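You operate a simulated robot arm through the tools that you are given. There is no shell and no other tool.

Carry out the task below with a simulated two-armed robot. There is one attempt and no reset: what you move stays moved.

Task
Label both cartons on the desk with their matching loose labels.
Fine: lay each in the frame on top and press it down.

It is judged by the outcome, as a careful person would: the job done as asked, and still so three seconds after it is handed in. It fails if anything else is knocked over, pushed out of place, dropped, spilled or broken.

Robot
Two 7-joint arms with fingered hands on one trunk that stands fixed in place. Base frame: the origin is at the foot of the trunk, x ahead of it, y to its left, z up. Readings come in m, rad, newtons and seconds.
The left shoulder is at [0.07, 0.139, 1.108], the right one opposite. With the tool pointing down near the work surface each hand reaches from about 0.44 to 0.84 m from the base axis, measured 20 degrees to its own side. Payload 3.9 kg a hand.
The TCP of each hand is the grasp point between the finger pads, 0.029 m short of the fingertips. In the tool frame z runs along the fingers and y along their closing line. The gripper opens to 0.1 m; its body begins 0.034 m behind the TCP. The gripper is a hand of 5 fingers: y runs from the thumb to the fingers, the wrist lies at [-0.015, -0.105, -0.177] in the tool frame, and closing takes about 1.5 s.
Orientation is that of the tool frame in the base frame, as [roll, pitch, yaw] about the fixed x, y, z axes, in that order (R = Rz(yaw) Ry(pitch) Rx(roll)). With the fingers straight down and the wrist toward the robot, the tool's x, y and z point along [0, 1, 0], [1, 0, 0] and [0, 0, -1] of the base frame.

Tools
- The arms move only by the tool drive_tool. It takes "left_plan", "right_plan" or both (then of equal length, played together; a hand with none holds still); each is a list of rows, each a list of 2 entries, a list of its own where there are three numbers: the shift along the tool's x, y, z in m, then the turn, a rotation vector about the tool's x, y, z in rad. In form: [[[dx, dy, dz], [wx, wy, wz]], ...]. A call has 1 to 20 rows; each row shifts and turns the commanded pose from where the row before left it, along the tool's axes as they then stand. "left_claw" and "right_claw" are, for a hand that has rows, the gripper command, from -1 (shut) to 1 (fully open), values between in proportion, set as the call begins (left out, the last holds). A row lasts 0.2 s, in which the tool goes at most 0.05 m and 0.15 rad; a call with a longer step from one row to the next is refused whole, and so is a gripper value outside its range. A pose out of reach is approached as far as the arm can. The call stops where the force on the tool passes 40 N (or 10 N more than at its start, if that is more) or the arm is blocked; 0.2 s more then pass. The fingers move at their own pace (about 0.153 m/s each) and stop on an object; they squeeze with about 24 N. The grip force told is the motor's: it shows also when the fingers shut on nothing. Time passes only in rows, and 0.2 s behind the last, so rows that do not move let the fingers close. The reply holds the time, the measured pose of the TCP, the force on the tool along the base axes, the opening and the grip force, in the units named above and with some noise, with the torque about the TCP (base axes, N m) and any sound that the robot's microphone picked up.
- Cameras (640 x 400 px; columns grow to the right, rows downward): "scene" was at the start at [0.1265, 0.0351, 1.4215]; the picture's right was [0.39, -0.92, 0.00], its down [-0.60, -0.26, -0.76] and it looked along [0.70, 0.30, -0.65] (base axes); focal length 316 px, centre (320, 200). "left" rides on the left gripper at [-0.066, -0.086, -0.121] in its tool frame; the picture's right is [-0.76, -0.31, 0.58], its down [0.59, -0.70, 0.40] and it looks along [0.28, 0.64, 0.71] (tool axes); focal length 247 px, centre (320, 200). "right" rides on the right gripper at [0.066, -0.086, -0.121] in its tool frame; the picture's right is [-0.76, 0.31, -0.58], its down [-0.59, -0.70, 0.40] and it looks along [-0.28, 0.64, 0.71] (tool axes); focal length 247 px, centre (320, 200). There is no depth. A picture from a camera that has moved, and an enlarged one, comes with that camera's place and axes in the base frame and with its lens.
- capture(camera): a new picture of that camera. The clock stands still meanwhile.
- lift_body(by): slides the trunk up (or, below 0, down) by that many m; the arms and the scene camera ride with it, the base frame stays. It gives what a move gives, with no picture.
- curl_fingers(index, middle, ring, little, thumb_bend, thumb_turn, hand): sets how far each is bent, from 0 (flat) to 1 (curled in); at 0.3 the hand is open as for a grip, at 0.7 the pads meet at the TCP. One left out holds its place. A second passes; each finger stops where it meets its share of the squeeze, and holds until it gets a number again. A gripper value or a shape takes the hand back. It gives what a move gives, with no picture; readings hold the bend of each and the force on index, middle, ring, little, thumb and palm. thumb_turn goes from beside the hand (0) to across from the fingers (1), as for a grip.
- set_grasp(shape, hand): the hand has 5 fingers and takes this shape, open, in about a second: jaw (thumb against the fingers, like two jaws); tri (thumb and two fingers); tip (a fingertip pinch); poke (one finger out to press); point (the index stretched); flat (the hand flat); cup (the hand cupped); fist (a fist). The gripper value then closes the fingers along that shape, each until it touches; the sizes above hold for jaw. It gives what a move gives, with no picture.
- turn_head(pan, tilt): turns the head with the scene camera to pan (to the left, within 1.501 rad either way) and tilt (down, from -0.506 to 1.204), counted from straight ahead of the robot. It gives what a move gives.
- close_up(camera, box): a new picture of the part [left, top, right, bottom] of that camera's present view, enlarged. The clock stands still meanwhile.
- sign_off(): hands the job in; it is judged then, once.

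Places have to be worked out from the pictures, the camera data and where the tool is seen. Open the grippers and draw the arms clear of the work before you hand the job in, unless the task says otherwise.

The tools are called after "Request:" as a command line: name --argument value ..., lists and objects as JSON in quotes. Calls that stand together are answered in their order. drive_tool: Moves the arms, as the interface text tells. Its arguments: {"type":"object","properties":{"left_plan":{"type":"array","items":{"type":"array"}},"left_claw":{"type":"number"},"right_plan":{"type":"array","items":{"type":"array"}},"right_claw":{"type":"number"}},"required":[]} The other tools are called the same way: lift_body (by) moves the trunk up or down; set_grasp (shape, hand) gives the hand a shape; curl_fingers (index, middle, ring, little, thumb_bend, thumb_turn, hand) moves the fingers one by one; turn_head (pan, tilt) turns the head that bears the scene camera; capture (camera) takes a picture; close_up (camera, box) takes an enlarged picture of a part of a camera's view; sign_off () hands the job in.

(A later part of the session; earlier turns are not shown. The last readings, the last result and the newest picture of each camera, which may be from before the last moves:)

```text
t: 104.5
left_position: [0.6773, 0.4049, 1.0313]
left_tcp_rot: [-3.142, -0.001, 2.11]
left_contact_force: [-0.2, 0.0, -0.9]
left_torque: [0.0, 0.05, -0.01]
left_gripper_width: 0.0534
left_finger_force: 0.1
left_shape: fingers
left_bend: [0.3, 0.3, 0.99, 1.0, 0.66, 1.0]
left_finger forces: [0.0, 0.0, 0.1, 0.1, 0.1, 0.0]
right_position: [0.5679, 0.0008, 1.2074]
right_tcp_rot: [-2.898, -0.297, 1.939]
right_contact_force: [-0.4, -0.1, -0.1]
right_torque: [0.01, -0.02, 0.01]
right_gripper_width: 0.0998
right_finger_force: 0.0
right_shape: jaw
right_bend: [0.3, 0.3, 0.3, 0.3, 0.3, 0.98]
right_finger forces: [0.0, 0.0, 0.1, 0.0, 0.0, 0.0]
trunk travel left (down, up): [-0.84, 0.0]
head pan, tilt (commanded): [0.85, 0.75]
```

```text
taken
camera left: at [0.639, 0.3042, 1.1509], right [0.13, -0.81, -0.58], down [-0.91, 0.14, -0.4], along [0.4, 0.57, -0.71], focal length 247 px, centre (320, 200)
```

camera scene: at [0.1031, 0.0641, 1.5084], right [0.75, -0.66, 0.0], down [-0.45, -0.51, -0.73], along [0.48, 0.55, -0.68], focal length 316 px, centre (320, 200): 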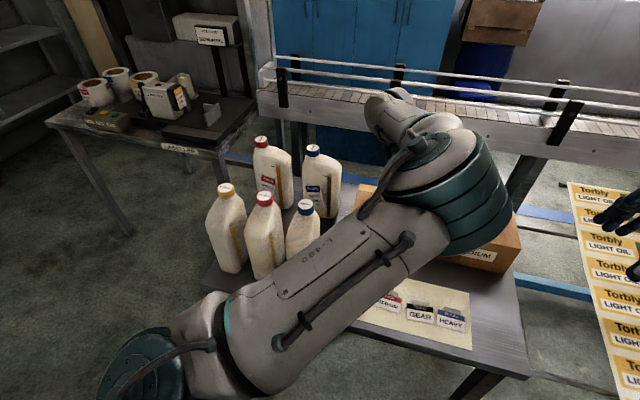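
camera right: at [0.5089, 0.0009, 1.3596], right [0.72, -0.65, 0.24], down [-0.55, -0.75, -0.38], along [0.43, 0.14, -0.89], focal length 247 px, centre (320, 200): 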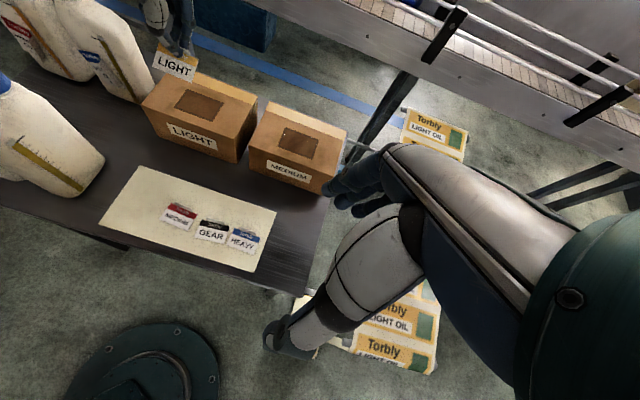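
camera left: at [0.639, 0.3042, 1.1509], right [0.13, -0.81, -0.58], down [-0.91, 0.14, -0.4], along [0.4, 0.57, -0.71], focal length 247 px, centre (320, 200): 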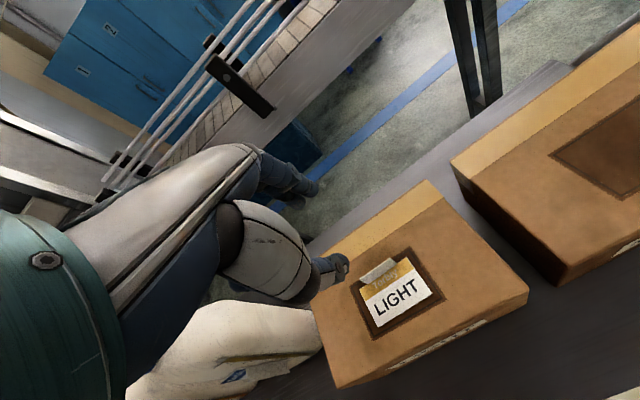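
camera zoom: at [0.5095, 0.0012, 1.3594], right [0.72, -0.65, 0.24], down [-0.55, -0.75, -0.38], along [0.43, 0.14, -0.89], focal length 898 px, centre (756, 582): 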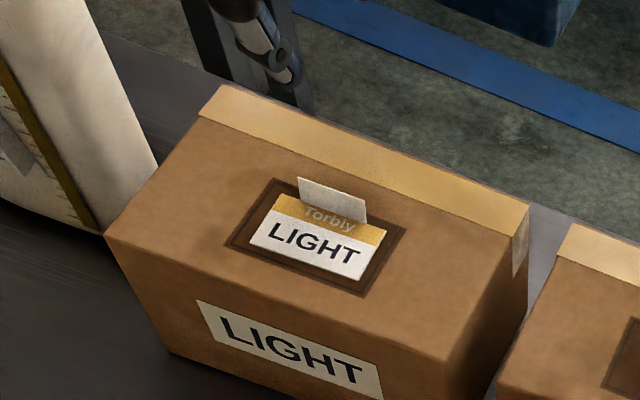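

The LIGHT carton is done. Now I go for the MEDIUM label: move back over the sheet with fingers half closed.

Request:
curl_fingers --hand "left" --index 0.58 --middle 0.58 --thumb_bend 0.58

Request:
drive_tool --left_plan '[[[-0.0054, -0.0268, 0], [0, 0, 0]], [[-0.0054, -0.0268, 0], [0, 0, 0]], [[-0.0054, -0.0268, 0], [0, 0, 0]], [[-0.0054, -0.0268, 0], [0, 0, 0]], [[-0.0054, -0.0268, 0.01], [0, 0, 0]], [[-0.0054, -0.0268, 0.02], [0, 0, 0]], [[-0.0054, -0.0268, 0.025], [0, 0, 0]], [[-0.0054, -0.0268, 0.025], [0, 0, 0]], [[0, 0, 0.025], [0, 0, 0.068]], [[0, 0, 0], [0, 0, 0]]]'

Request:
capture --camera "left"

Request:
capture --camera "right"

Request:
capture --camera "scene"

```text
t: 105.5
left_position: [0.677, 0.405, 1.0293]
left_tcp_rot: [3.141, 0.0, 2.11]
left_contact_force: [0.2, 0.2, 0.1]
left_torque: [0.02, 0.04, -0.02]
left_gripper_width: 0.0323
left_finger_force: 0.1
left_shape: fingers
left_bend: [0.57, 0.57, 0.99, 1.0, 0.57, 1.0]
left_finger forces: [0.0, 0.1, 0.1, 0.0, 0.1, 0.0]
right_position: [0.5676, -0.0006, 1.2065]
right_tcp_rot: [-2.894, -0.296, 1.936]
right_contact_force: [0.1, 0.5, 0.2]
right_torque: [0.02, -0.01, 0.01]
right_gripper_width: 0.1
right_finger_force: 0.1
right_shape: jaw
right_bend: [0.3, 0.3, 0.3, 0.3, 0.3, 0.98]
right_finger forces: [0.0, 0.0, 0.1, 0.0, 0.0, 0.0]
trunk travel left (down, up): [-0.84, 0.0]
head pan, tilt (commanded): [0.85, 0.75]
```

```text
t: 106.9
left_position: [0.5209, 0.3137, 0.9306]
left_tcp_rot: [-2.998, -0.068, 2.141]
left_contact_force: [0.1, -0.8, -0.3]
left_torque: [-0.01, 0.01, 0.02]
left_gripper_width: 0.0324
left_finger_force: 0.0
left_shape: fingers
left_bend: [0.57, 0.57, 0.99, 1.0, 0.57, 1.0]
left_finger forces: [0.1, 0.0, 0.0, 0.0, 0.1, 0.0]
right_position: [0.5675, 0.0014, 1.2078]
right_tcp_rot: [-2.893, -0.294, 1.935]
right_contact_force: [0.6, -0.1, -0.1]
right_torque: [-0.02, -0.04, 0.03]
right_gripper_width: 0.0999
right_finger_force: 0.1
right_shape: jaw
right_bend: [0.3, 0.3, 0.3, 0.3, 0.3, 0.98]
right_finger forces: [0.0, 0.1, 0.0, 0.0, 0.0, 0.1]
trunk travel left (down, up): [-0.84, 0.0]
head pan, tilt (commanded): [0.85, 0.75]
stopped in row 6 (left hand): the arm was blocked; the commanded pose is now the measured one
```

```text
taken
camera left: at [0.5048, 0.2151, 1.056], right [0.06, -0.81, -0.58], down [-0.96, 0.1, -0.25], along [0.27, 0.57, -0.78], focal length 247 px, centre (320, 200)
```

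left: 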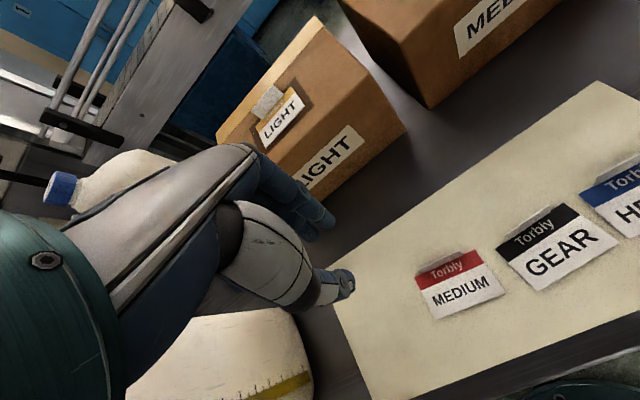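

```text
taken
camera right: at [0.5093, 0.0012, 1.3595], right [0.72, -0.65, 0.24], down [-0.55, -0.75, -0.38], along [0.43, 0.14, -0.89], focal length 247 px, centre (320, 200)
```

right: 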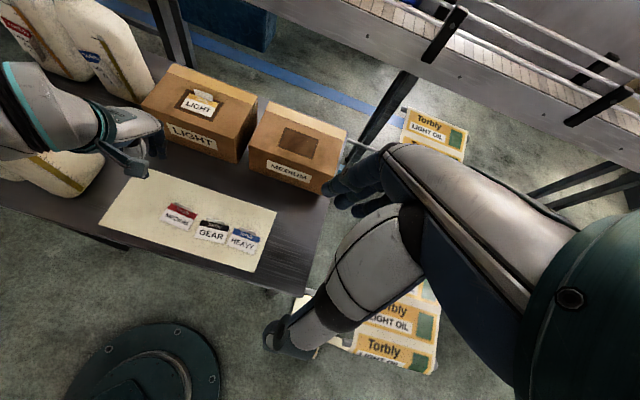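

```text
taken
camera scene: at [0.1034, 0.0644, 1.5083], right [0.75, -0.66, 0.0], down [-0.45, -0.51, -0.73], along [0.48, 0.55, -0.68], focal length 316 px, centre (320, 200)
```

scene: 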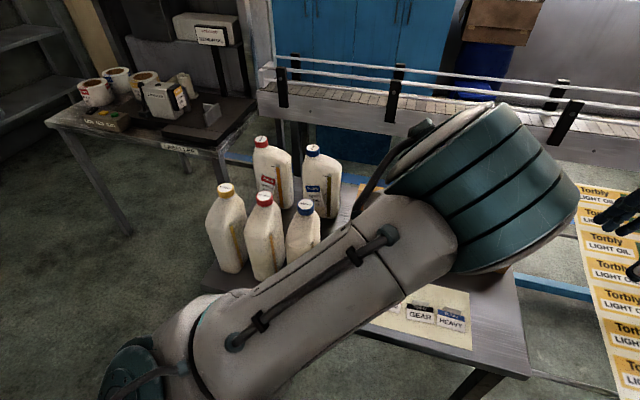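

The arm was stopped short: probably the left elbow, now swung inward, is near the right arm. I turn the head to see before moving anything else.

Request:
turn_head --pan 0.1 --tilt 0.45

Request:
capture --camera "scene"

```text
t: 108.0
left_position: [0.5201, 0.3145, 0.929]
left_tcp_rot: [-2.999, -0.067, 2.14]
left_contact_force: [0.3, 0.0, -0.8]
left_torque: [-0.01, 0.03, -0.01]
left_gripper_width: 0.0325
left_finger_force: 0.2
left_shape: fingers
left_bend: [0.57, 0.57, 0.99, 1.0, 0.57, 1.0]
left_finger forces: [0.0, 0.1, 0.0, 0.0, 0.0, 0.1]
right_position: [0.5671, -0.0001, 1.2079]
right_tcp_rot: [-2.894, -0.298, 1.936]
right_contact_force: [0.4, -0.6, -0.4]
right_torque: [0.01, -0.02, -0.01]
right_gripper_width: 0.0998
right_finger_force: 0.0
right_shape: jaw
right_bend: [0.3, 0.3, 0.3, 0.3, 0.3, 0.98]
right_finger forces: [0.1, 0.1, 0.0, 0.0, 0.0, 0.0]
trunk travel left (down, up): [-0.84, 0.0]
head pan, tilt (commanded): [0.099, 0.45]
```

```text
taken
camera scene: at [0.1402, 0.0113, 1.5347], right [0.1, -0.99, 0.0], down [-0.43, -0.04, -0.9], along [0.9, 0.09, -0.44], focal length 316 px, centre (320, 200)
```

scene: 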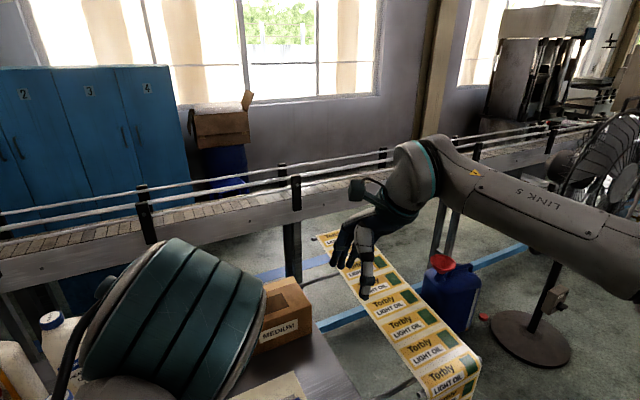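

The right arm is well clear, so the left arm ran into a joint limit with its elbow folded inward. I'll raise the hand, level it, and work back toward the starting posture on the left to bring the elbow out again.

Request:
drive_tool --left_plan '[[[0, 0, -0.03], [0, 0, 0]], [[0, 0, -0.04], [0, 0, 0]], [[0, 0, -0.04], [0, 0, 0]], [[0, 0, -0.04], [-0.05, -0.02, 0]], [[0, 0, -0.04], [-0.05, -0.025, 0]], [[0, 0, -0.03], [-0.043, -0.022, 0]], [[0, 0, 0], [0, 0, 0]]]'

Request:
capture --camera "scene"

```text
t: 108.8
left_position: [0.4978, 0.3258, 0.9495]
left_tcp_rot: [-2.835, -0.142, 2.156]
left_contact_force: [0.5, -0.3, -0.1]
left_torque: [0.0, 0.03, 0.0]
left_gripper_width: 0.0329
left_finger_force: 0.0
left_shape: fingers
left_bend: [0.57, 0.57, 0.99, 1.0, 0.57, 1.0]
left_finger forces: [0.0, 0.0, 0.1, 0.1, 0.0, 0.0]
right_position: [0.5671, 0.0008, 1.2078]
right_tcp_rot: [-2.894, -0.295, 1.935]
right_contact_force: [-0.3, 0.3, 0.0]
right_torque: [0.04, 0.01, 0.01]
right_gripper_width: 0.0995
right_finger_force: 0.1
right_shape: jaw
right_bend: [0.3, 0.3, 0.3, 0.3, 0.3, 0.98]
right_finger forces: [0.0, 0.0, 0.0, 0.0, 0.0, 0.1]
trunk travel left (down, up): [-0.84, 0.0]
head pan, tilt (commanded): [0.099, 0.45]
stopped in row 4 (left hand): the arm was blocked; the commanded pose is now the measured one
```

```text
taken
camera scene: at [0.1403, 0.0114, 1.5347], right [0.1, -1.0, 0.0], down [-0.43, -0.04, -0.9], along [0.9, 0.09, -0.44], focal length 316 px, centre (320, 200)
```

scene: 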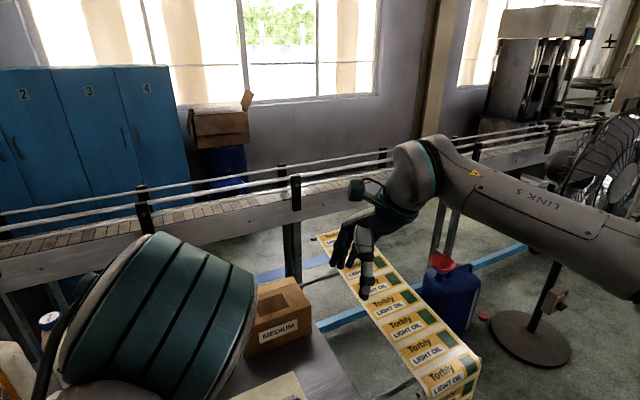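

Blocked again, and the hand is tilting. I need to see the whole left arm before any further motion, so I look left and down.

Request:
turn_head --pan 0.6 --tilt 1.1

Request:
capture --camera "scene"

Request:
capture --camera "right"

Request:
capture --camera "left"

```text
t: 109.9
left_position: [0.4977, 0.3254, 0.9493]
left_tcp_rot: [-2.837, -0.14, 2.158]
left_contact_force: [-0.5, 0.4, 0.3]
left_torque: [0.03, 0.0, -0.02]
left_gripper_width: 0.0329
left_finger_force: 0.2
left_shape: fingers
left_bend: [0.57, 0.57, 0.99, 1.0, 0.57, 1.0]
left_finger forces: [0.0, 0.0, 0.0, 0.0, 0.0, 0.0]
right_position: [0.5674, 0.0011, 1.2079]
right_tcp_rot: [-2.893, -0.296, 1.937]
right_contact_force: [-0.8, 0.3, 0.2]
right_torque: [0.02, -0.02, -0.01]
right_gripper_width: 0.0997
right_finger_force: 0.1
right_shape: jaw
right_bend: [0.3, 0.3, 0.3, 0.3, 0.3, 0.98]
right_finger forces: [0.0, 0.0, 0.0, 0.1, 0.1, 0.1]
trunk travel left (down, up): [-0.84, 0.0]
head pan, tilt (commanded): [0.6, 1.1]
```

```text
taken
camera scene: at [0.1011, 0.0376, 1.4826], right [0.56, -0.83, 0.0], down [-0.74, -0.5, -0.45], along [0.38, 0.26, -0.89], focal length 316 px, centre (320, 200)
```

scene: 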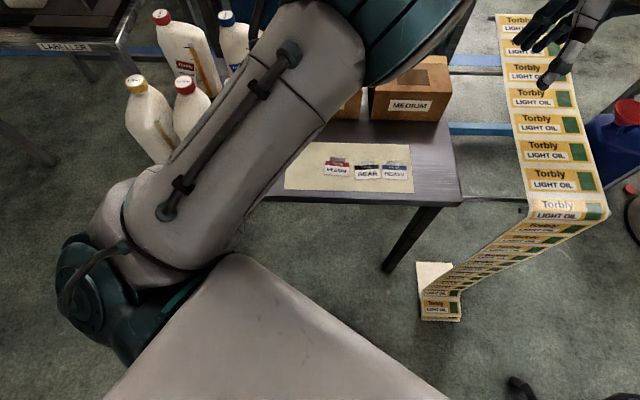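

```text
taken
camera right: at [0.5094, 0.0011, 1.3594], right [0.72, -0.65, 0.24], down [-0.55, -0.75, -0.38], along [0.43, 0.14, -0.89], focal length 247 px, centre (320, 200)
```

right: 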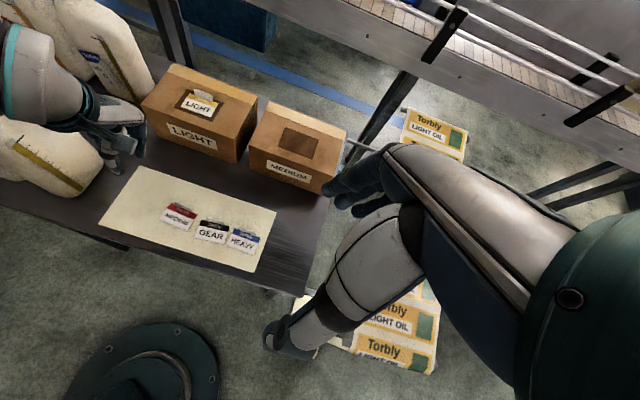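

```text
taken
camera left: at [0.5074, 0.2289, 1.0802], right [-0.01, -0.83, -0.56], down [-0.99, 0.07, -0.09], along [0.11, 0.56, -0.82], focal length 247 px, centre (320, 200)
```

left: 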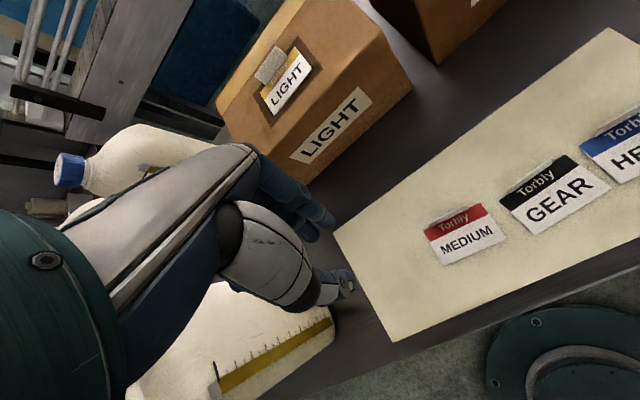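

All the bottles and labels are still in place; the arm seems to be at a joint stop with the elbow swung up and inward. I'll back out the way it came: forward and up over the carton edge, in small steps.

Request:
drive_tool --left_plan '[[[0.001, 0.0175, -0.016], [0, 0, 0]], [[0.001, 0.0175, -0.016], [0, 0, 0]], [[0.001, 0.0215, -0.0165], [0, 0, 0]], [[0.001, 0.0215, -0.0165], [0, 0, 0]], [[0, 0, 0], [0, 0, 0]]]'

Request:
capture --camera "scene"

```text
t: 111.1
left_position: [0.578, 0.3734, 0.9914]
left_tcp_rot: [-2.841, -0.144, 2.151]
left_contact_force: [-1.2, -0.7, 0.3]
left_torque: [-0.01, 0.0, -0.01]
left_gripper_width: 0.0327
left_finger_force: 0.0
left_shape: fingers
left_bend: [0.57, 0.57, 0.99, 1.0, 0.57, 1.0]
left_finger forces: [0.0, 0.0, 0.0, 0.1, 0.0, 0.0]
right_position: [0.5676, 0.0003, 1.2082]
right_tcp_rot: [-2.895, -0.297, 1.938]
right_contact_force: [-0.6, -0.7, 0.5]
right_torque: [0.01, 0.02, 0.0]
right_gripper_width: 0.0997
right_finger_force: 0.1
right_shape: jaw
right_bend: [0.3, 0.3, 0.3, 0.3, 0.3, 0.98]
right_finger forces: [0.0, 0.1, 0.0, 0.0, 0.1, 0.0]
trunk travel left (down, up): [-0.84, 0.0]
head pan, tilt (commanded): [0.6, 1.1]
```

```text
taken
camera scene: at [0.1002, 0.0376, 1.4826], right [0.56, -0.83, 0.0], down [-0.73, -0.5, -0.45], along [0.38, 0.26, -0.89], focal length 316 px, centre (320, 200)
```

scene: 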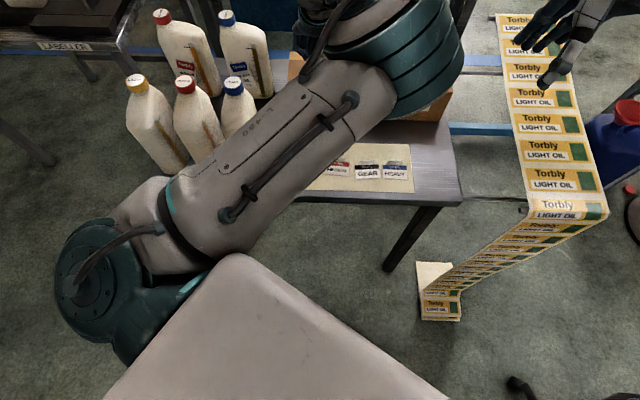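

Free again, and all five bottles stand upright. I level the hand and rotate it counter-clockwise to bring the elbow back outward, then look.

Request:
drive_tool --left_plan '[[[0, 0, -0.01], [-0.15, 0, 0]], [[0, 0, -0.01], [-0.15, 0, 0]], [[0, 0, -0.01], [0, -0.144, 0]], [[0, 0, -0.01], [0, 0, 0]], [[0, 0, 0], [0, 0, 0]]]'

Request:
drive_tool --left_plan '[[[0, 0, 0], [0, 0, -0.12]], [[0, 0, 0], [0, 0, -0.12]], [[0, 0, 0], [0, 0, -0.12]], [[0, 0, 0], [0, 0, -0.12]], [[0, 0, 0], [0, 0, -0.12]], [[0, 0, 0], [0, 0, 0]]]'

Request:
capture --camera "scene"

```text
t: 112.3
left_position: [0.582, 0.3767, 1.0291]
left_tcp_rot: [-3.136, 0.013, 2.163]
left_contact_force: [-0.1, -0.3, 0.0]
left_torque: [0.01, 0.0, -0.01]
left_gripper_width: 0.0326
left_finger_force: 0.0
left_shape: fingers
left_bend: [0.57, 0.57, 0.99, 1.0, 0.57, 1.0]
left_finger forces: [0.0, 0.1, 0.0, 0.0, 0.1, 0.0]
right_position: [0.5666, 0.0003, 1.2071]
right_tcp_rot: [-2.896, -0.297, 1.936]
right_contact_force: [0.0, 1.0, -0.4]
right_torque: [-0.01, -0.03, -0.04]
right_gripper_width: 0.1001
right_finger_force: 0.1
right_shape: jaw
right_bend: [0.3, 0.3, 0.3, 0.3, 0.3, 0.98]
right_finger forces: [0.1, 0.1, 0.1, 0.1, 0.0, 0.1]
trunk travel left (down, up): [-0.84, 0.0]
head pan, tilt (commanded): [0.6, 1.1]
```

```text
t: 113.7
left_position: [0.5414, 0.485, 1.0032]
left_tcp_rot: [-3.136, 0.007, 2.741]
left_contact_force: [1.2, 0.0, 0.2]
left_torque: [0.05, 0.0, -0.06]
left_gripper_width: 0.0328
left_finger_force: 0.2
left_shape: fingers
left_bend: [0.57, 0.57, 0.99, 1.0, 0.57, 1.0]
left_finger forces: [0.0, 0.0, 0.0, 0.1, 0.0, 0.0]
left hand out of reach, approached as far as the arm can: row 2, 3, 4, 5
right_position: [0.5663, -0.0002, 1.2076]
right_tcp_rot: [-2.894, -0.296, 1.938]
right_contact_force: [0.1, -0.9, 0.0]
right_torque: [0.03, -0.01, -0.01]
right_gripper_width: 0.0997
right_finger_force: 0.1
right_shape: jaw
right_bend: [0.3, 0.3, 0.3, 0.3, 0.3, 0.98]
right_finger forces: [0.0, 0.0, 0.1, 0.0, 0.0, 0.0]
trunk travel left (down, up): [-0.84, 0.0]
head pan, tilt (commanded): [0.6, 1.1]
```

```text
taken
camera scene: at [0.1005, 0.0372, 1.4826], right [0.56, -0.83, 0.0], down [-0.74, -0.5, -0.45], along [0.37, 0.26, -0.89], focal length 316 px, centre (320, 200)
```

scene: 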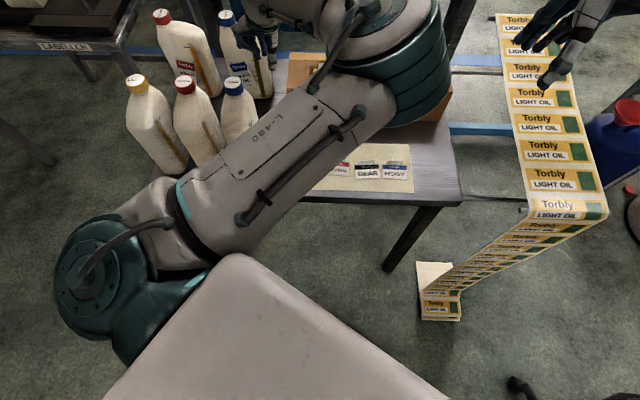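

That pushed toward the rear bottles without touching anything; the bottles are still upright. I raise the hand at once, clear of the caps.

Request:
drive_tool --left_plan '[[[0, 0, -0.03], [0, 0, 0]], [[0, 0, -0.04], [0, 0, 0]], [[0, 0, -0.03], [0, 0, 0]], [[0, 0, 0], [0, 0, 0]]]'

Request:
turn_head --pan 0.75 --tilt 0.7

Request:
capture --camera "scene"

Request:
capture --camera "left"

```text
t: 114.7
left_position: [0.5409, 0.497, 1.1006]
left_tcp_rot: [-3.139, 0.0, 2.748]
left_contact_force: [-0.4, 0.1, 0.8]
left_torque: [0.02, -0.02, -0.03]
left_gripper_width: 0.0327
left_finger_force: 0.0
left_shape: fingers
left_bend: [0.57, 0.57, 0.99, 1.0, 0.57, 1.0]
left_finger forces: [0.1, 0.1, 0.0, 0.0, 0.0, 0.1]
left hand out of reach, approached as far as the arm can: row 1, 2
right_position: [0.5664, 0.0005, 1.2069]
right_tcp_rot: [-2.894, -0.296, 1.937]
right_contact_force: [-0.2, -0.3, -0.6]
right_torque: [-0.02, 0.01, -0.04]
right_gripper_width: 0.0997
right_finger_force: 0.2
right_shape: jaw
right_bend: [0.3, 0.3, 0.3, 0.3, 0.3, 0.98]
right_finger forces: [0.0, 0.0, 0.0, 0.0, 0.0, 0.0]
trunk travel left (down, up): [-0.84, 0.0]
head pan, tilt (commanded): [0.6, 1.1]
```

```text
t: 115.5
left_position: [0.5418, 0.4968, 1.1]
left_tcp_rot: [-3.138, 0.0, 2.749]
left_contact_force: [0.0, -0.5, -0.3]
left_torque: [0.04, -0.01, -0.02]
left_gripper_width: 0.0326
left_finger_force: 0.0
left_shape: fingers
left_bend: [0.57, 0.57, 0.99, 1.0, 0.57, 1.0]
left_finger forces: [0.0, 0.0, 0.1, 0.0, 0.2, 0.0]
right_position: [0.5669, 0.0003, 1.2078]
right_tcp_rot: [-2.895, -0.296, 1.937]
right_contact_force: [0.3, 0.3, -0.2]
right_torque: [0.0, 0.03, -0.02]
right_gripper_width: 0.0999
right_finger_force: 0.1
right_shape: jaw
right_bend: [0.3, 0.3, 0.3, 0.3, 0.3, 0.98]
right_finger forces: [0.0, 0.0, 0.0, 0.0, 0.1, 0.1]
trunk travel left (down, up): [-0.84, 0.0]
head pan, tilt (commanded): [0.75, 0.7]
```

```text
taken
camera scene: at [0.1108, 0.0598, 1.5125], right [0.68, -0.73, 0.0], down [-0.47, -0.44, -0.76], along [0.56, 0.52, -0.64], focal length 316 px, centre (320, 200)
```

scene: 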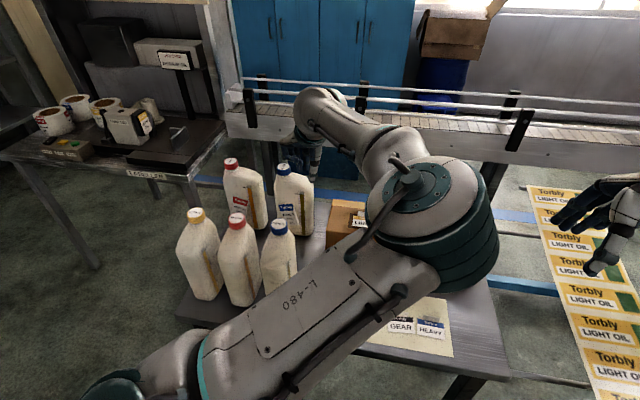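

```text
taken
camera left: at [0.5697, 0.3929, 1.2209], right [0.58, -0.58, -0.58], down [-0.81, -0.43, -0.4], along [-0.02, 0.7, -0.72], focal length 247 px, centre (320, 200)
```

left: 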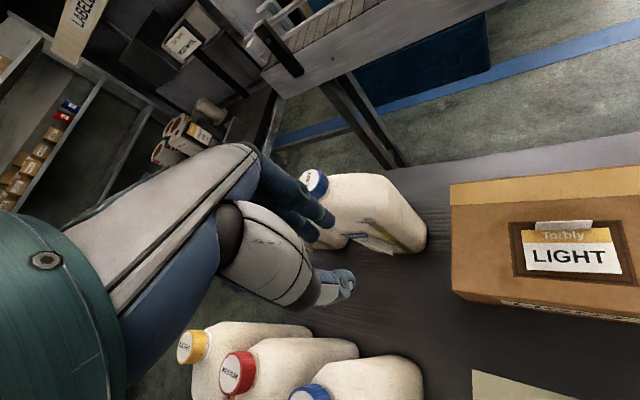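

All bottles upright and the LIGHT label untouched. The elbow is still inside, so I'll retrace the route that worked on the way out: first move over the LIGHT carton at height and turn back to yaw ≈1.92.

Request:
drive_tool --left_plan '[[[-0.0259, -0.0101, 0], [0, 0, 0]], [[-0.0259, -0.0101, 0], [0, 0, 0]], [[-0.0259, -0.0101, 0], [0, 0, 0]], [[-0.0259, -0.0101, 0], [0, 0, 0]], [[0, 0, 0], [0, 0, 0.138]], [[0, 0, 0], [0, 0, 0.138]], [[0, 0, 0], [0, 0, 0.138]], [[0, 0, 0], [0, 0, 0.138]], [[0, 0, 0], [0, 0, 0.138]], [[0, 0, 0], [0, 0, 0.137]], [[0, 0, 0], [0, 0, 0]]]'

Request:
capture --camera "scene"

```text
t: 118.0
left_position: [0.6276, 0.4471, 1.1033]
left_tcp_rot: [-3.141, 0.0, 1.923]
left_contact_force: [0.6, -0.1, -0.6]
left_torque: [-0.01, 0.04, -0.01]
left_gripper_width: 0.0326
left_finger_force: 0.0
left_shape: fingers
left_bend: [0.57, 0.57, 0.99, 1.0, 0.57, 1.0]
left_finger forces: [0.0, 0.0, 0.0, 0.0, 0.1, 0.0]
left hand out of reach, approached as far as the arm can: row 1, 2
right_position: [0.568, 0.0009, 1.2066]
right_tcp_rot: [-2.895, -0.298, 1.936]
right_contact_force: [-0.3, 0.7, 0.2]
right_torque: [0.02, 0.01, -0.01]
right_gripper_width: 0.0999
right_finger_force: 0.1
right_shape: jaw
right_bend: [0.3, 0.3, 0.3, 0.3, 0.3, 0.98]
right_finger forces: [0.1, 0.1, 0.0, 0.0, 0.0, 0.0]
trunk travel left (down, up): [-0.84, 0.0]
head pan, tilt (commanded): [0.75, 0.7]
```

```text
taken
camera scene: at [0.111, 0.0596, 1.5126], right [0.68, -0.73, 0.0], down [-0.47, -0.44, -0.77], along [0.56, 0.52, -0.64], focal length 316 px, centre (320, 200)
```

scene: 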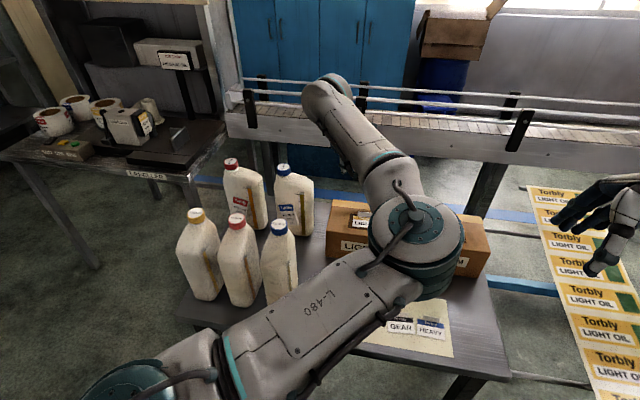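

The elbow is even further inside now. I'll test whether turning the hand clockwise and back shifts the elbow, staying high and away from the bottles, over the LIGHT carton.

Request:
drive_tool --left_plan '[[[-0.025, 0.005, 0], [0, 0, 0]], [[-0.025, 0.005, 0], [0, 0, 0]], [[0, 0, 0], [0, 0, 0.14]], [[0, 0, 0], [0, 0, 0.14]], [[0, 0, 0], [0, 0, 0.14]], [[0, 0, 0], [0, 0, 0.14]], [[0, 0, 0], [0, 0, 0.14]], [[0, 0, 0], [0, 0, 0]]]'

Request:
capture --camera "scene"

```text
t: 119.8
left_position: [0.6543, 0.4041, 1.1032]
left_tcp_rot: [-3.141, -0.001, 1.223]
left_contact_force: [0.9, -0.3, -0.4]
left_torque: [0.01, 0.03, 0.01]
left_gripper_width: 0.0328
left_finger_force: 0.1
left_shape: fingers
left_bend: [0.57, 0.57, 0.99, 1.0, 0.57, 1.0]
left_finger forces: [0.1, 0.0, 0.0, 0.0, 0.0, 0.0]
right_position: [0.5667, -0.0006, 1.2075]
right_tcp_rot: [-2.895, -0.297, 1.937]
right_contact_force: [-0.6, 0.6, -0.2]
right_torque: [0.01, 0.0, 0.02]
right_gripper_width: 0.1
right_finger_force: 0.1
right_shape: jaw
right_bend: [0.3, 0.3, 0.3, 0.3, 0.3, 0.98]
right_finger forces: [0.1, 0.1, 0.1, 0.0, 0.0, 0.0]
trunk travel left (down, up): [-0.84, 0.0]
head pan, tilt (commanded): [0.75, 0.7]
```

```text
taken
camera scene: at [0.1108, 0.0594, 1.5126], right [0.68, -0.73, 0.0], down [-0.47, -0.44, -0.77], along [0.56, 0.52, -0.64], focal length 316 px, centre (320, 200)
```

scene: 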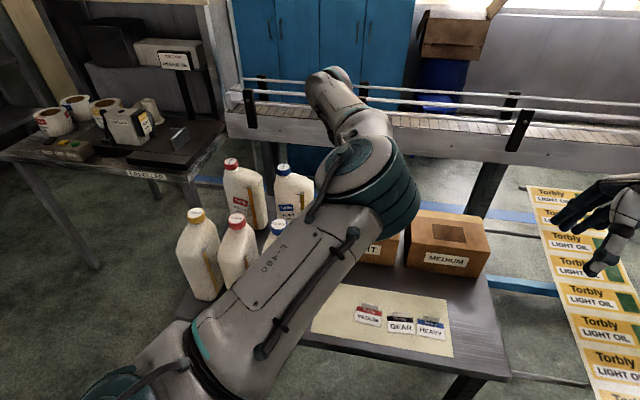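

Turning clockwise at this height does swing the elbow outward and up. Higher up the effect should be stronger, so I raise the hand and turn further clockwise, then plan to turn back at low height.

Request:
drive_tool --left_plan '[[[0, 0, -0.04], [0, 0, 0]], [[0, 0, -0.04], [0, 0, 0]], [[0, 0, -0.04], [0, 0, 0]], [[0, 0, -0.04], [0, 0, 0]], [[0, 0, -0.04], [0, 0, 0]], [[0, 0, 0], [0, 0, 0.14]], [[0, 0, 0], [0, 0, 0.14]], [[0, 0, 0], [0, 0, 0.14]], [[0, 0, 0], [0, 0, 0.14]], [[0, 0, 0], [0, 0, 0]]]'

Request:
capture --camera "scene"

```text
t: 122.0
left_position: [0.6277, 0.3592, 1.306]
left_tcp_rot: [-3.142, 0.002, 0.663]
left_contact_force: [0.3, 0.6, -0.6]
left_torque: [0.03, -0.05, 0.0]
left_gripper_width: 0.0326
left_finger_force: 0.0
left_shape: fingers
left_bend: [0.57, 0.57, 0.99, 1.0, 0.57, 1.0]
left_finger forces: [0.1, 0.0, 0.0, 0.0, 0.0, 0.0]
left hand out of reach, approached as far as the arm can: row 7, 8, 9
right_position: [0.5674, 0.0, 1.2054]
right_tcp_rot: [-2.895, -0.296, 1.937]
right_contact_force: [0.6, -0.1, 0.5]
right_torque: [-0.02, 0.02, 0.02]
right_gripper_width: 0.0998
right_finger_force: 0.1
right_shape: jaw
right_bend: [0.3, 0.3, 0.3, 0.3, 0.3, 0.98]
right_finger forces: [0.0, 0.0, 0.0, 0.1, 0.0, 0.0]
trunk travel left (down, up): [-0.84, 0.0]
head pan, tilt (commanded): [0.75, 0.7]
```

```text
taken
camera scene: at [0.1109, 0.0596, 1.5126], right [0.68, -0.73, 0.0], down [-0.47, -0.44, -0.77], along [0.56, 0.52, -0.64], focal length 316 px, centre (320, 200)
```

scene: 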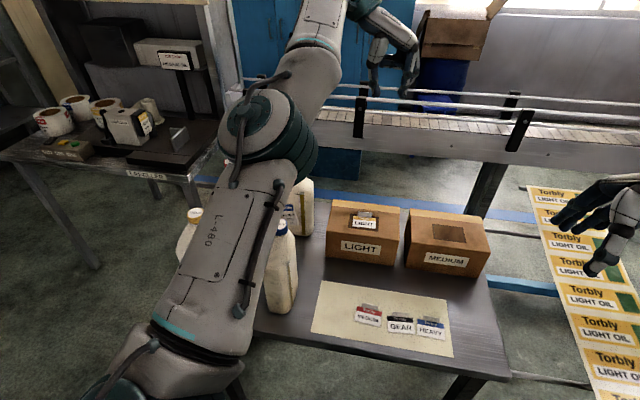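

The elbow is now properly out to the left. I'll come back and down toward the middle of the desk with this arm posture, then turn counter-clockwise in steps while watching the elbow.

Request:
drive_tool --left_plan '[[[-0.0129, -0.0019, 0.037], [0, 0, 0]], [[-0.0129, -0.0019, 0.037], [0, 0, 0]], [[-0.0129, -0.0019, 0.037], [0, 0, 0]], [[-0.0129, -0.0019, 0.037], [0, 0, 0]], [[-0.0129, -0.0019, 0.037], [0, 0, 0]], [[-0.0129, -0.0019, 0.037], [0, 0, 0]], [[0, 0, 0], [0, 0, -0.14]], [[0, 0, 0], [0, 0, -0.14]], [[0, 0, 0], [0, 0, -0.14]], [[0, 0, 0], [0, 0, -0.14]], [[0, 0, 0], [0, 0, -0.14]], [[0, 0, 0], [0, 0, 0]]]'

Request:
capture --camera "scene"

```text
t: 124.5
left_position: [0.5507, 0.3347, 1.0662]
left_tcp_rot: [-3.11, 0.024, 1.397]
left_contact_force: [1.0, 0.5, 0.0]
left_torque: [0.01, 0.02, -0.01]
left_gripper_width: 0.0331
left_finger_force: 0.0
left_shape: fingers
left_bend: [0.57, 0.57, 0.99, 1.0, 0.57, 1.0]
left_finger forces: [0.0, 0.0, 0.0, 0.0, 0.0, 0.0]
right_position: [0.5677, 0.0014, 1.2078]
right_tcp_rot: [-2.895, -0.296, 1.937]
right_contact_force: [-0.3, 0.3, -0.1]
right_torque: [0.0, -0.01, 0.04]
right_gripper_width: 0.0997
right_finger_force: 0.0
right_shape: jaw
right_bend: [0.3, 0.3, 0.3, 0.3, 0.3, 0.98]
right_finger forces: [0.1, 0.0, 0.0, 0.0, 0.0, 0.0]
trunk travel left (down, up): [-0.84, 0.0]
head pan, tilt (commanded): [0.75, 0.7]
```

```text
taken
camera scene: at [0.1111, 0.06, 1.5126], right [0.68, -0.73, 0.0], down [-0.47, -0.44, -0.76], along [0.56, 0.52, -0.64], focal length 316 px, centre (320, 200)
```

scene: 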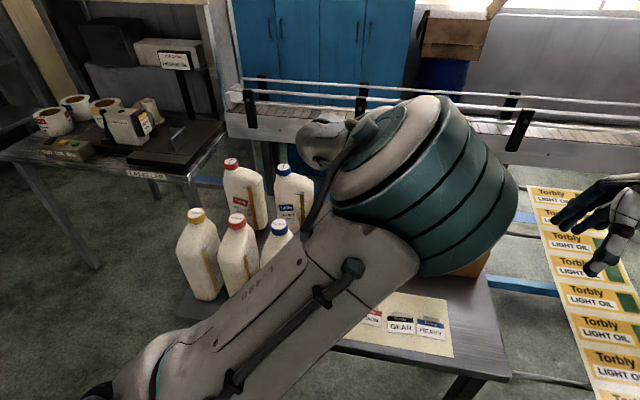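

Retracting and turning back at this height brought the elbow in again. I'll go back up and forward, turn clockwise there, and this time lower fully (wrist below the shoulder) before turning back.

Request:
drive_tool --left_plan '[[[0, 0.015, -0.04], [0, 0, 0]], [[0, 0.015, -0.04], [0, 0, 0]], [[0, 0.015, -0.04], [0, 0, 0]], [[0, 0.015, -0.04], [0, 0, 0]], [[0, 0.015, -0.04], [0, 0, 0]], [[0, 0.005, -0.03], [0, 0, 0]], [[0, 0, 0], [0, 0, 0.14]], [[0, 0, 0], [0, 0, 0.14]], [[0, 0, 0], [0, 0, 0.14]], [[0, 0, 0], [0, 0, 0.14]], [[0, 0, 0], [0, 0, 0.14]], [[0, 0, 0], [0, 0, 0]]]'

Request:
capture --camera "scene"

```text
t: 127.2
left_position: [0.6375, 0.3043, 1.316]
left_tcp_rot: [-3.141, 0.0, 0.661]
left_contact_force: [0.2, 0.9, -0.4]
left_torque: [-0.02, 0.01, 0.0]
left_gripper_width: 0.0326
left_finger_force: 0.0
left_shape: fingers
left_bend: [0.57, 0.57, 0.99, 1.0, 0.57, 1.0]
left_finger forces: [0.1, 0.0, 0.0, 0.1, 0.1, 0.0]
right_position: [0.5668, 0.0007, 1.2078]
right_tcp_rot: [-2.893, -0.296, 1.936]
right_contact_force: [0.1, 0.3, 0.3]
right_torque: [-0.04, -0.06, 0.0]
right_gripper_width: 0.0999
right_finger_force: 0.1
right_shape: jaw
right_bend: [0.3, 0.3, 0.3, 0.3, 0.3, 0.98]
right_finger forces: [0.0, 0.1, 0.0, 0.0, 0.0, 0.1]
trunk travel left (down, up): [-0.84, 0.0]
head pan, tilt (commanded): [0.75, 0.7]
```

```text
taken
camera scene: at [0.1103, 0.0593, 1.5126], right [0.68, -0.73, 0.0], down [-0.47, -0.44, -0.77], along [0.56, 0.52, -0.64], focal length 316 px, centre (320, 200)
```

scene: 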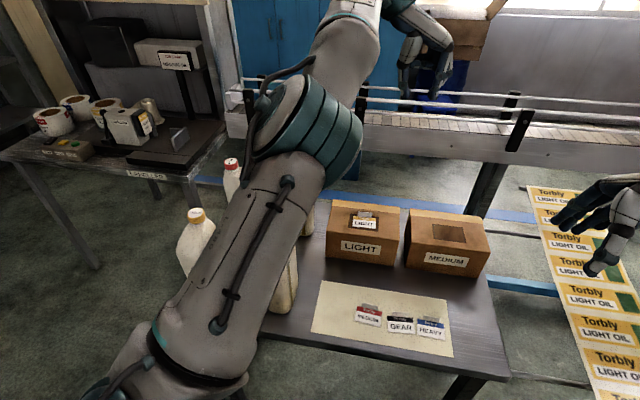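

The elbow is out again. I turn a little further clockwise at this height to gain margin, and look.

Request:
drive_tool --left_plan '[[[0, 0, 0], [0, 0, 0.14]], [[0, 0, 0], [0, 0, 0.14]], [[0, 0, 0], [0, 0, 0.14]], [[0, 0, 0], [0, 0, 0]]]'

Request:
capture --camera "scene"

```text
t: 128.2
left_position: [0.6108, 0.2684, 1.3146]
left_tcp_rot: [3.14, -0.001, 0.248]
left_contact_force: [-0.2, 0.0, 0.6]
left_torque: [-0.01, -0.04, 0.02]
left_gripper_width: 0.0325
left_finger_force: 0.1
left_shape: fingers
left_bend: [0.57, 0.57, 0.99, 1.0, 0.57, 1.0]
left_finger forces: [0.1, 0.0, 0.0, 0.1, 0.0, 0.0]
left hand out of reach, approached as far as the arm can: row 1, 2, 3
right_position: [0.5671, 0.0018, 1.2072]
right_tcp_rot: [-2.891, -0.296, 1.936]
right_contact_force: [-0.5, -0.5, -0.9]
right_torque: [0.0, 0.01, 0.02]
right_gripper_width: 0.0995
right_finger_force: 0.2
right_shape: jaw
right_bend: [0.3, 0.3, 0.3, 0.3, 0.3, 0.98]
right_finger forces: [0.0, 0.0, 0.0, 0.0, 0.0, 0.0]
trunk travel left (down, up): [-0.84, 0.0]
head pan, tilt (commanded): [0.75, 0.7]
```

```text
taken
camera scene: at [0.1108, 0.0613, 1.5125], right [0.68, -0.73, 0.0], down [-0.47, -0.44, -0.76], along [0.56, 0.52, -0.64], focal length 316 px, centre (320, 200)
```

scene: 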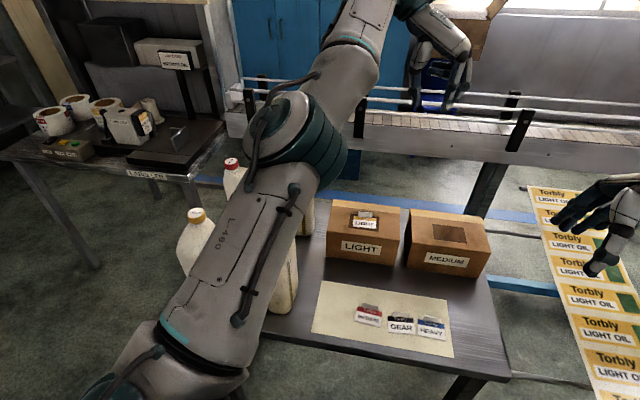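

At the clockwise limit now. I ease back a touch, then lower straight down to z≈0.98 and check the elbow.

Request:
drive_tool --left_plan '[[[0, 0, 0.02], [0, 0, -0.14]], [[0, 0, 0.04], [0, 0, 0]], [[0, 0, 0.04], [0, 0, 0]], [[0, 0, 0.04], [0, 0, 0]], [[0, 0, 0.04], [0, 0, 0]], [[0, 0, 0.04], [0, 0, 0]], [[0, 0, 0.04], [0, 0, 0]], [[0, 0, 0.04], [0, 0, 0]], [[0, 0, 0.03], [0, 0, 0]], [[0, 0, 0], [0, 0, 0]]]'

Request:
capture --camera "scene"

```text
t: 130.3
left_position: [0.6096, 0.2679, 0.9866]
left_tcp_rot: [-3.141, -0.001, 0.386]
left_contact_force: [0.0, 0.2, -0.3]
left_torque: [-0.03, -0.02, -0.01]
left_gripper_width: 0.0326
left_finger_force: 0.1
left_shape: fingers
left_bend: [0.57, 0.57, 0.99, 1.0, 0.57, 1.0]
left_finger forces: [0.1, 0.1, 0.0, 0.1, 0.0, 0.0]
right_position: [0.5664, 0.0001, 1.207]
right_tcp_rot: [-2.894, -0.297, 1.936]
right_contact_force: [0.3, 0.2, -0.3]
right_torque: [-0.04, 0.02, -0.02]
right_gripper_width: 0.0997
right_finger_force: 0.1
right_shape: jaw
right_bend: [0.3, 0.3, 0.3, 0.3, 0.3, 0.98]
right_finger forces: [0.0, 0.1, 0.0, 0.1, 0.0, 0.1]
trunk travel left (down, up): [-0.84, 0.0]
head pan, tilt (commanded): [0.75, 0.7]
```

```text
taken
camera scene: at [0.1105, 0.0598, 1.5126], right [0.68, -0.73, 0.0], down [-0.47, -0.44, -0.77], along [0.56, 0.52, -0.64], focal length 316 px, centre (320, 200)
```

scene: 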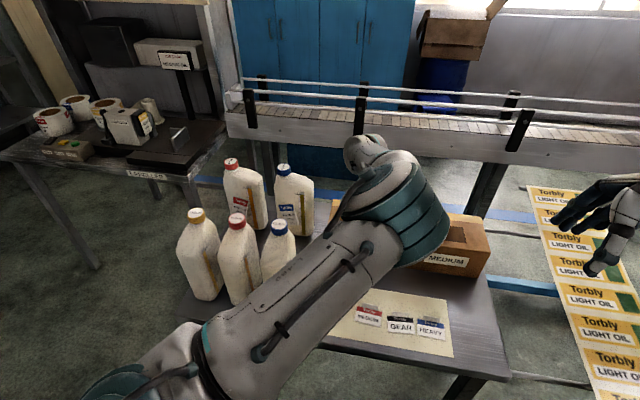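

The elbow ended up above and only slightly inside now. I'll turn counter-clockwise here at low height and see where it goes.

Request:
drive_tool --left_plan '[[[0, 0, 0], [0, 0, -0.14]], [[0, 0, 0], [0, 0, -0.14]], [[0, 0, 0], [0, 0, -0.14]], [[0, 0, 0], [0, 0, -0.14]], [[0, 0, 0], [0, 0, -0.14]], [[0, 0, 0], [0, 0, -0.14]], [[0, 0, 0], [0, 0, -0.14]], [[0, 0, 0], [0, 0, -0.14]], [[0, 0, 0], [0, 0, -0.14]], [[0, 0, 0], [0, 0, -0.14]], [[0, 0, 0], [0, 0, -0.14]], [[0, 0, 0], [0, 0, 0]]]'

Request:
capture --camera "scene"

```text
t: 132.9
left_position: [0.6049, 0.279, 0.9742]
left_tcp_rot: [-3.118, 0.008, 1.952]
left_contact_force: [-0.4, 0.3, 0.1]
left_torque: [-0.01, 0.0, 0.0]
left_gripper_width: 0.0324
left_finger_force: 0.1
left_shape: fingers
left_bend: [0.57, 0.57, 0.99, 1.0, 0.57, 1.0]
left_finger forces: [0.1, 0.0, 0.0, 0.1, 0.0, 0.0]
right_position: [0.5683, 0.0002, 1.2073]
right_tcp_rot: [-2.895, -0.296, 1.938]
right_contact_force: [0.3, -0.2, 0.0]
right_torque: [-0.06, 0.0, 0.02]
right_gripper_width: 0.0996
right_finger_force: 0.1
right_shape: jaw
right_bend: [0.3, 0.3, 0.3, 0.3, 0.3, 0.98]
right_finger forces: [0.1, 0.0, 0.0, 0.1, 0.0, 0.0]
trunk travel left (down, up): [-0.84, 0.0]
head pan, tilt (commanded): [0.75, 0.7]
```

```text
taken
camera scene: at [0.1109, 0.06, 1.5126], right [0.68, -0.73, 0.0], down [-0.47, -0.44, -0.76], along [0.56, 0.52, -0.64], focal length 316 px, centre (320, 200)
```

scene: 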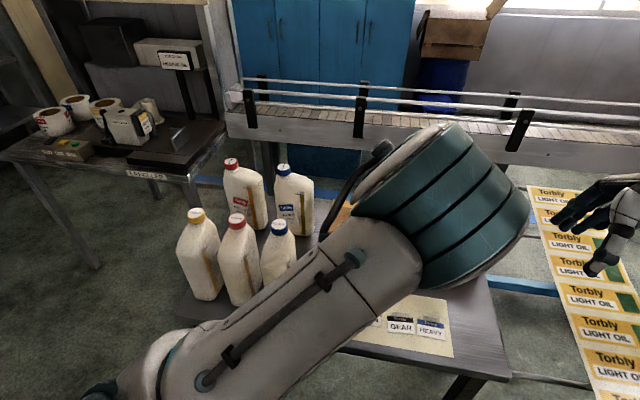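

Turning counter-clockwise at low height moved the elbow upward and outward, so this loop works. I repeat it: raise, turn clockwise high, lower, turn back low.

Request:
drive_tool --left_plan '[[[0, 0.003, -0.04], [0, 0, 0]], [[0, 0.003, -0.04], [0, 0, 0]], [[0, 0.003, -0.04], [0, 0, 0]], [[0, 0.003, -0.04], [0, 0, 0]], [[0, 0.003, -0.04], [0, 0, 0]], [[0, 0.003, -0.04], [0, 0, 0]], [[0, 0.003, -0.04], [0, 0, 0]], [[0, 0.003, -0.04], [0, 0, 0]], [[0, 0, -0.02], [0, 0, 0]], [[0, 0, 0], [0, 0, 0]]]'

Request:
drive_tool --left_plan '[[[0, 0, 0], [0, 0, 0.14]], [[0, 0, 0], [0, 0, 0.14]], [[0, 0, 0], [0, 0, 0.14]], [[0, 0, 0], [0, 0, 0.14]], [[0, 0, 0], [0, 0, 0.14]], [[0, 0, 0], [0, 0, 0.14]], [[0, 0, 0], [0, 0, 0.14]], [[0, 0, 0], [0, 0, 0.14]], [[0, 0, 0], [0, 0, 0.14]], [[0, 0, 0], [0, 0, 0]]]'

Request:
capture --camera "scene"

```text
t: 133.6
left_position: [0.5861, 0.2839, 0.9819]
left_tcp_rot: [-2.974, -0.038, 1.956]
left_contact_force: [0.3, -0.2, 0.1]
left_torque: [0.0, -0.02, 0.0]
left_gripper_width: 0.0325
left_finger_force: 0.1
left_shape: fingers
left_bend: [0.57, 0.57, 0.99, 1.0, 0.57, 1.0]
left_finger forces: [0.1, 0.1, 0.0, 0.1, 0.0, 0.1]
right_position: [0.5679, 0.0008, 1.2081]
right_tcp_rot: [-2.894, -0.297, 1.934]
right_contact_force: [0.5, 0.0, 0.0]
right_torque: [-0.02, -0.03, -0.04]
right_gripper_width: 0.0999
right_finger_force: 0.1
right_shape: jaw
right_bend: [0.3, 0.3, 0.3, 0.3, 0.3, 0.98]
right_finger forces: [0.0, 0.0, 0.0, 0.0, 0.0, 0.1]
trunk travel left (down, up): [-0.84, 0.0]
head pan, tilt (commanded): [0.75, 0.7]
stopped in row 3 (left hand): the arm was blocked; the commanded pose is now the measured one
```

```text
t: 135.8
left_position: [0.5863, 0.281, 0.9839]
left_tcp_rot: [-3.05, 0.145, 0.702]
left_contact_force: [0.8, 0.4, 0.3]
left_torque: [0.0, 0.01, 0.01]
left_gripper_width: 0.0324
left_finger_force: 0.1
left_shape: fingers
left_bend: [0.57, 0.57, 0.99, 1.0, 0.57, 1.0]
left_finger forces: [0.1, 0.1, 0.0, 0.0, 0.0, 0.0]
right_position: [0.5663, 0.0006, 1.2068]
right_tcp_rot: [-2.894, -0.298, 1.936]
right_contact_force: [-0.2, 0.4, -0.4]
right_torque: [0.01, -0.02, -0.02]
right_gripper_width: 0.0998
right_finger_force: 0.0
right_shape: jaw
right_bend: [0.3, 0.3, 0.3, 0.3, 0.3, 0.98]
right_finger forces: [0.0, 0.0, 0.1, 0.1, 0.0, 0.0]
trunk travel left (down, up): [-0.84, 0.0]
head pan, tilt (commanded): [0.75, 0.7]
```

```text
taken
camera scene: at [0.1106, 0.0597, 1.5126], right [0.68, -0.73, 0.0], down [-0.47, -0.44, -0.77], along [0.56, 0.52, -0.64], focal length 316 px, centre (320, 200)
```

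scene: 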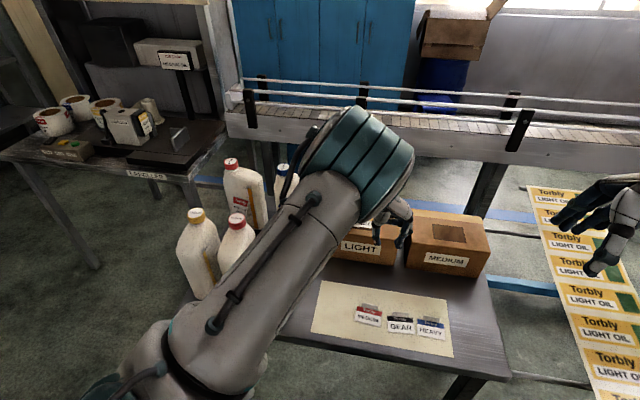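

The elbow is now straight up, an improvement. From here I level the hand, raise forward, and repeat the clockwise turn high before lowering again.

Request:
drive_tool --left_plan '[[[0, 0.005, -0.03], [-0.05, 0.07, 0]], [[0, 0.005, -0.04], [-0.045, 0.075, 0]], [[0.005, 0, -0.04], [0, 0, 0]], [[0.005, 0, -0.04], [0, 0, 0]], [[0.005, 0, -0.04], [0, 0, 0]], [[0.005, 0, -0.04], [0, 0, 0]], [[0.005, 0, -0.04], [0, 0, 0]], [[0.005, 0, -0.04], [0, 0, 0]], [[0.005, 0, -0.03], [0, 0, 0]], [[0, 0, 0], [0, 0, 0]]]'

Request:
capture --camera "scene"

```text
t: 138.0
left_position: [0.6253, 0.2962, 1.3224]
left_tcp_rot: [3.135, -0.002, 0.696]
left_contact_force: [0.3, -0.4, -0.3]
left_torque: [0.02, 0.0, -0.01]
left_gripper_width: 0.0325
left_finger_force: 0.0
left_shape: fingers
left_bend: [0.57, 0.57, 0.99, 1.0, 0.57, 1.0]
left_finger forces: [0.1, 0.1, 0.0, 0.1, 0.1, 0.0]
right_position: [0.5676, 0.0003, 1.2077]
right_tcp_rot: [-2.894, -0.298, 1.936]
right_contact_force: [0.5, -0.3, 0.1]
right_torque: [0.02, -0.03, 0.0]
right_gripper_width: 0.0997
right_finger_force: 0.0
right_shape: jaw
right_bend: [0.3, 0.3, 0.3, 0.3, 0.3, 0.98]
right_finger forces: [0.1, 0.0, 0.0, 0.1, 0.0, 0.0]
trunk travel left (down, up): [-0.84, 0.0]
head pan, tilt (commanded): [0.75, 0.7]
```

```text
taken
camera scene: at [0.1109, 0.0594, 1.5126], right [0.68, -0.73, 0.0], down [-0.47, -0.44, -0.77], along [0.56, 0.52, -0.64], focal length 316 px, centre (320, 200)
```

scene: 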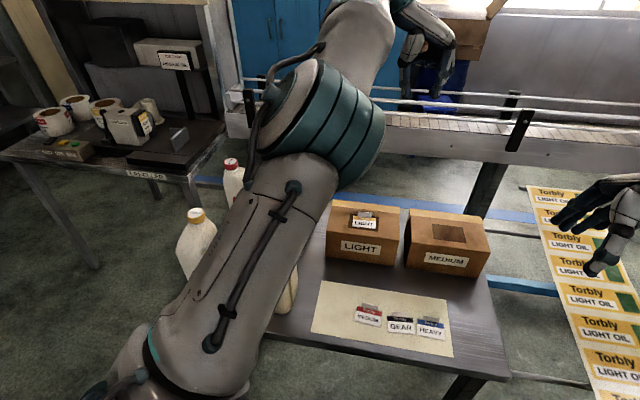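

I continue the loop: clockwise to the limit up here, then lower.

Request:
drive_tool --left_plan '[[[0, 0, 0], [0, 0, 0.13]], [[0, 0, 0], [0, 0, 0.13]], [[0, 0, 0.02], [0, 0, 0.1]], [[0, 0, 0.04], [0, 0, 0]], [[0, 0, 0.04], [0, 0, 0]], [[0, 0, 0.04], [0, 0, 0]], [[0, 0, 0.04], [0, 0, 0]], [[0, 0, 0.04], [0, 0, 0]], [[0, 0, 0.04], [0, 0, 0]], [[0, 0, 0.04], [0, 0, 0]], [[0, 0, 0.03], [0, 0, 0]], [[0, 0, 0], [0, 0, 0]]]'

Request:
capture --camera "scene"

```text
t: 140.6
left_position: [0.6198, 0.2972, 0.9911]
left_tcp_rot: [3.137, -0.005, 0.335]
left_contact_force: [0.8, 0.1, -0.2]
left_torque: [0.03, 0.01, -0.01]
left_gripper_width: 0.0326
left_finger_force: 0.2
left_shape: fingers
left_bend: [0.57, 0.57, 0.99, 1.0, 0.57, 1.0]
left_finger forces: [0.0, 0.0, 0.1, 0.0, 0.1, 0.1]
left hand out of reach, approached as far as the arm can: row 2
right_position: [0.5668, -0.0011, 1.2074]
right_tcp_rot: [-2.894, -0.297, 1.937]
right_contact_force: [-0.1, -0.1, -0.7]
right_torque: [-0.05, 0.0, -0.04]
right_gripper_width: 0.0998
right_finger_force: 0.1
right_shape: jaw
right_bend: [0.3, 0.3, 0.3, 0.3, 0.3, 0.98]
right_finger forces: [0.0, 0.0, 0.1, 0.0, 0.0, 0.1]
trunk travel left (down, up): [-0.84, 0.0]
head pan, tilt (commanded): [0.75, 0.7]
```

```text
taken
camera scene: at [0.1105, 0.0594, 1.5126], right [0.68, -0.73, 0.0], down [-0.47, -0.44, -0.77], along [0.56, 0.52, -0.64], focal length 316 px, centre (320, 200)
```

scene: 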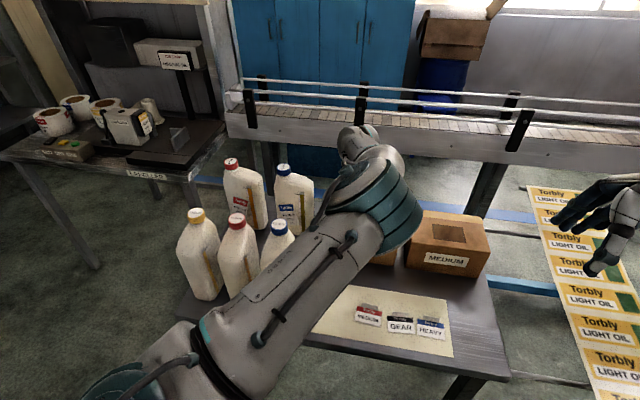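

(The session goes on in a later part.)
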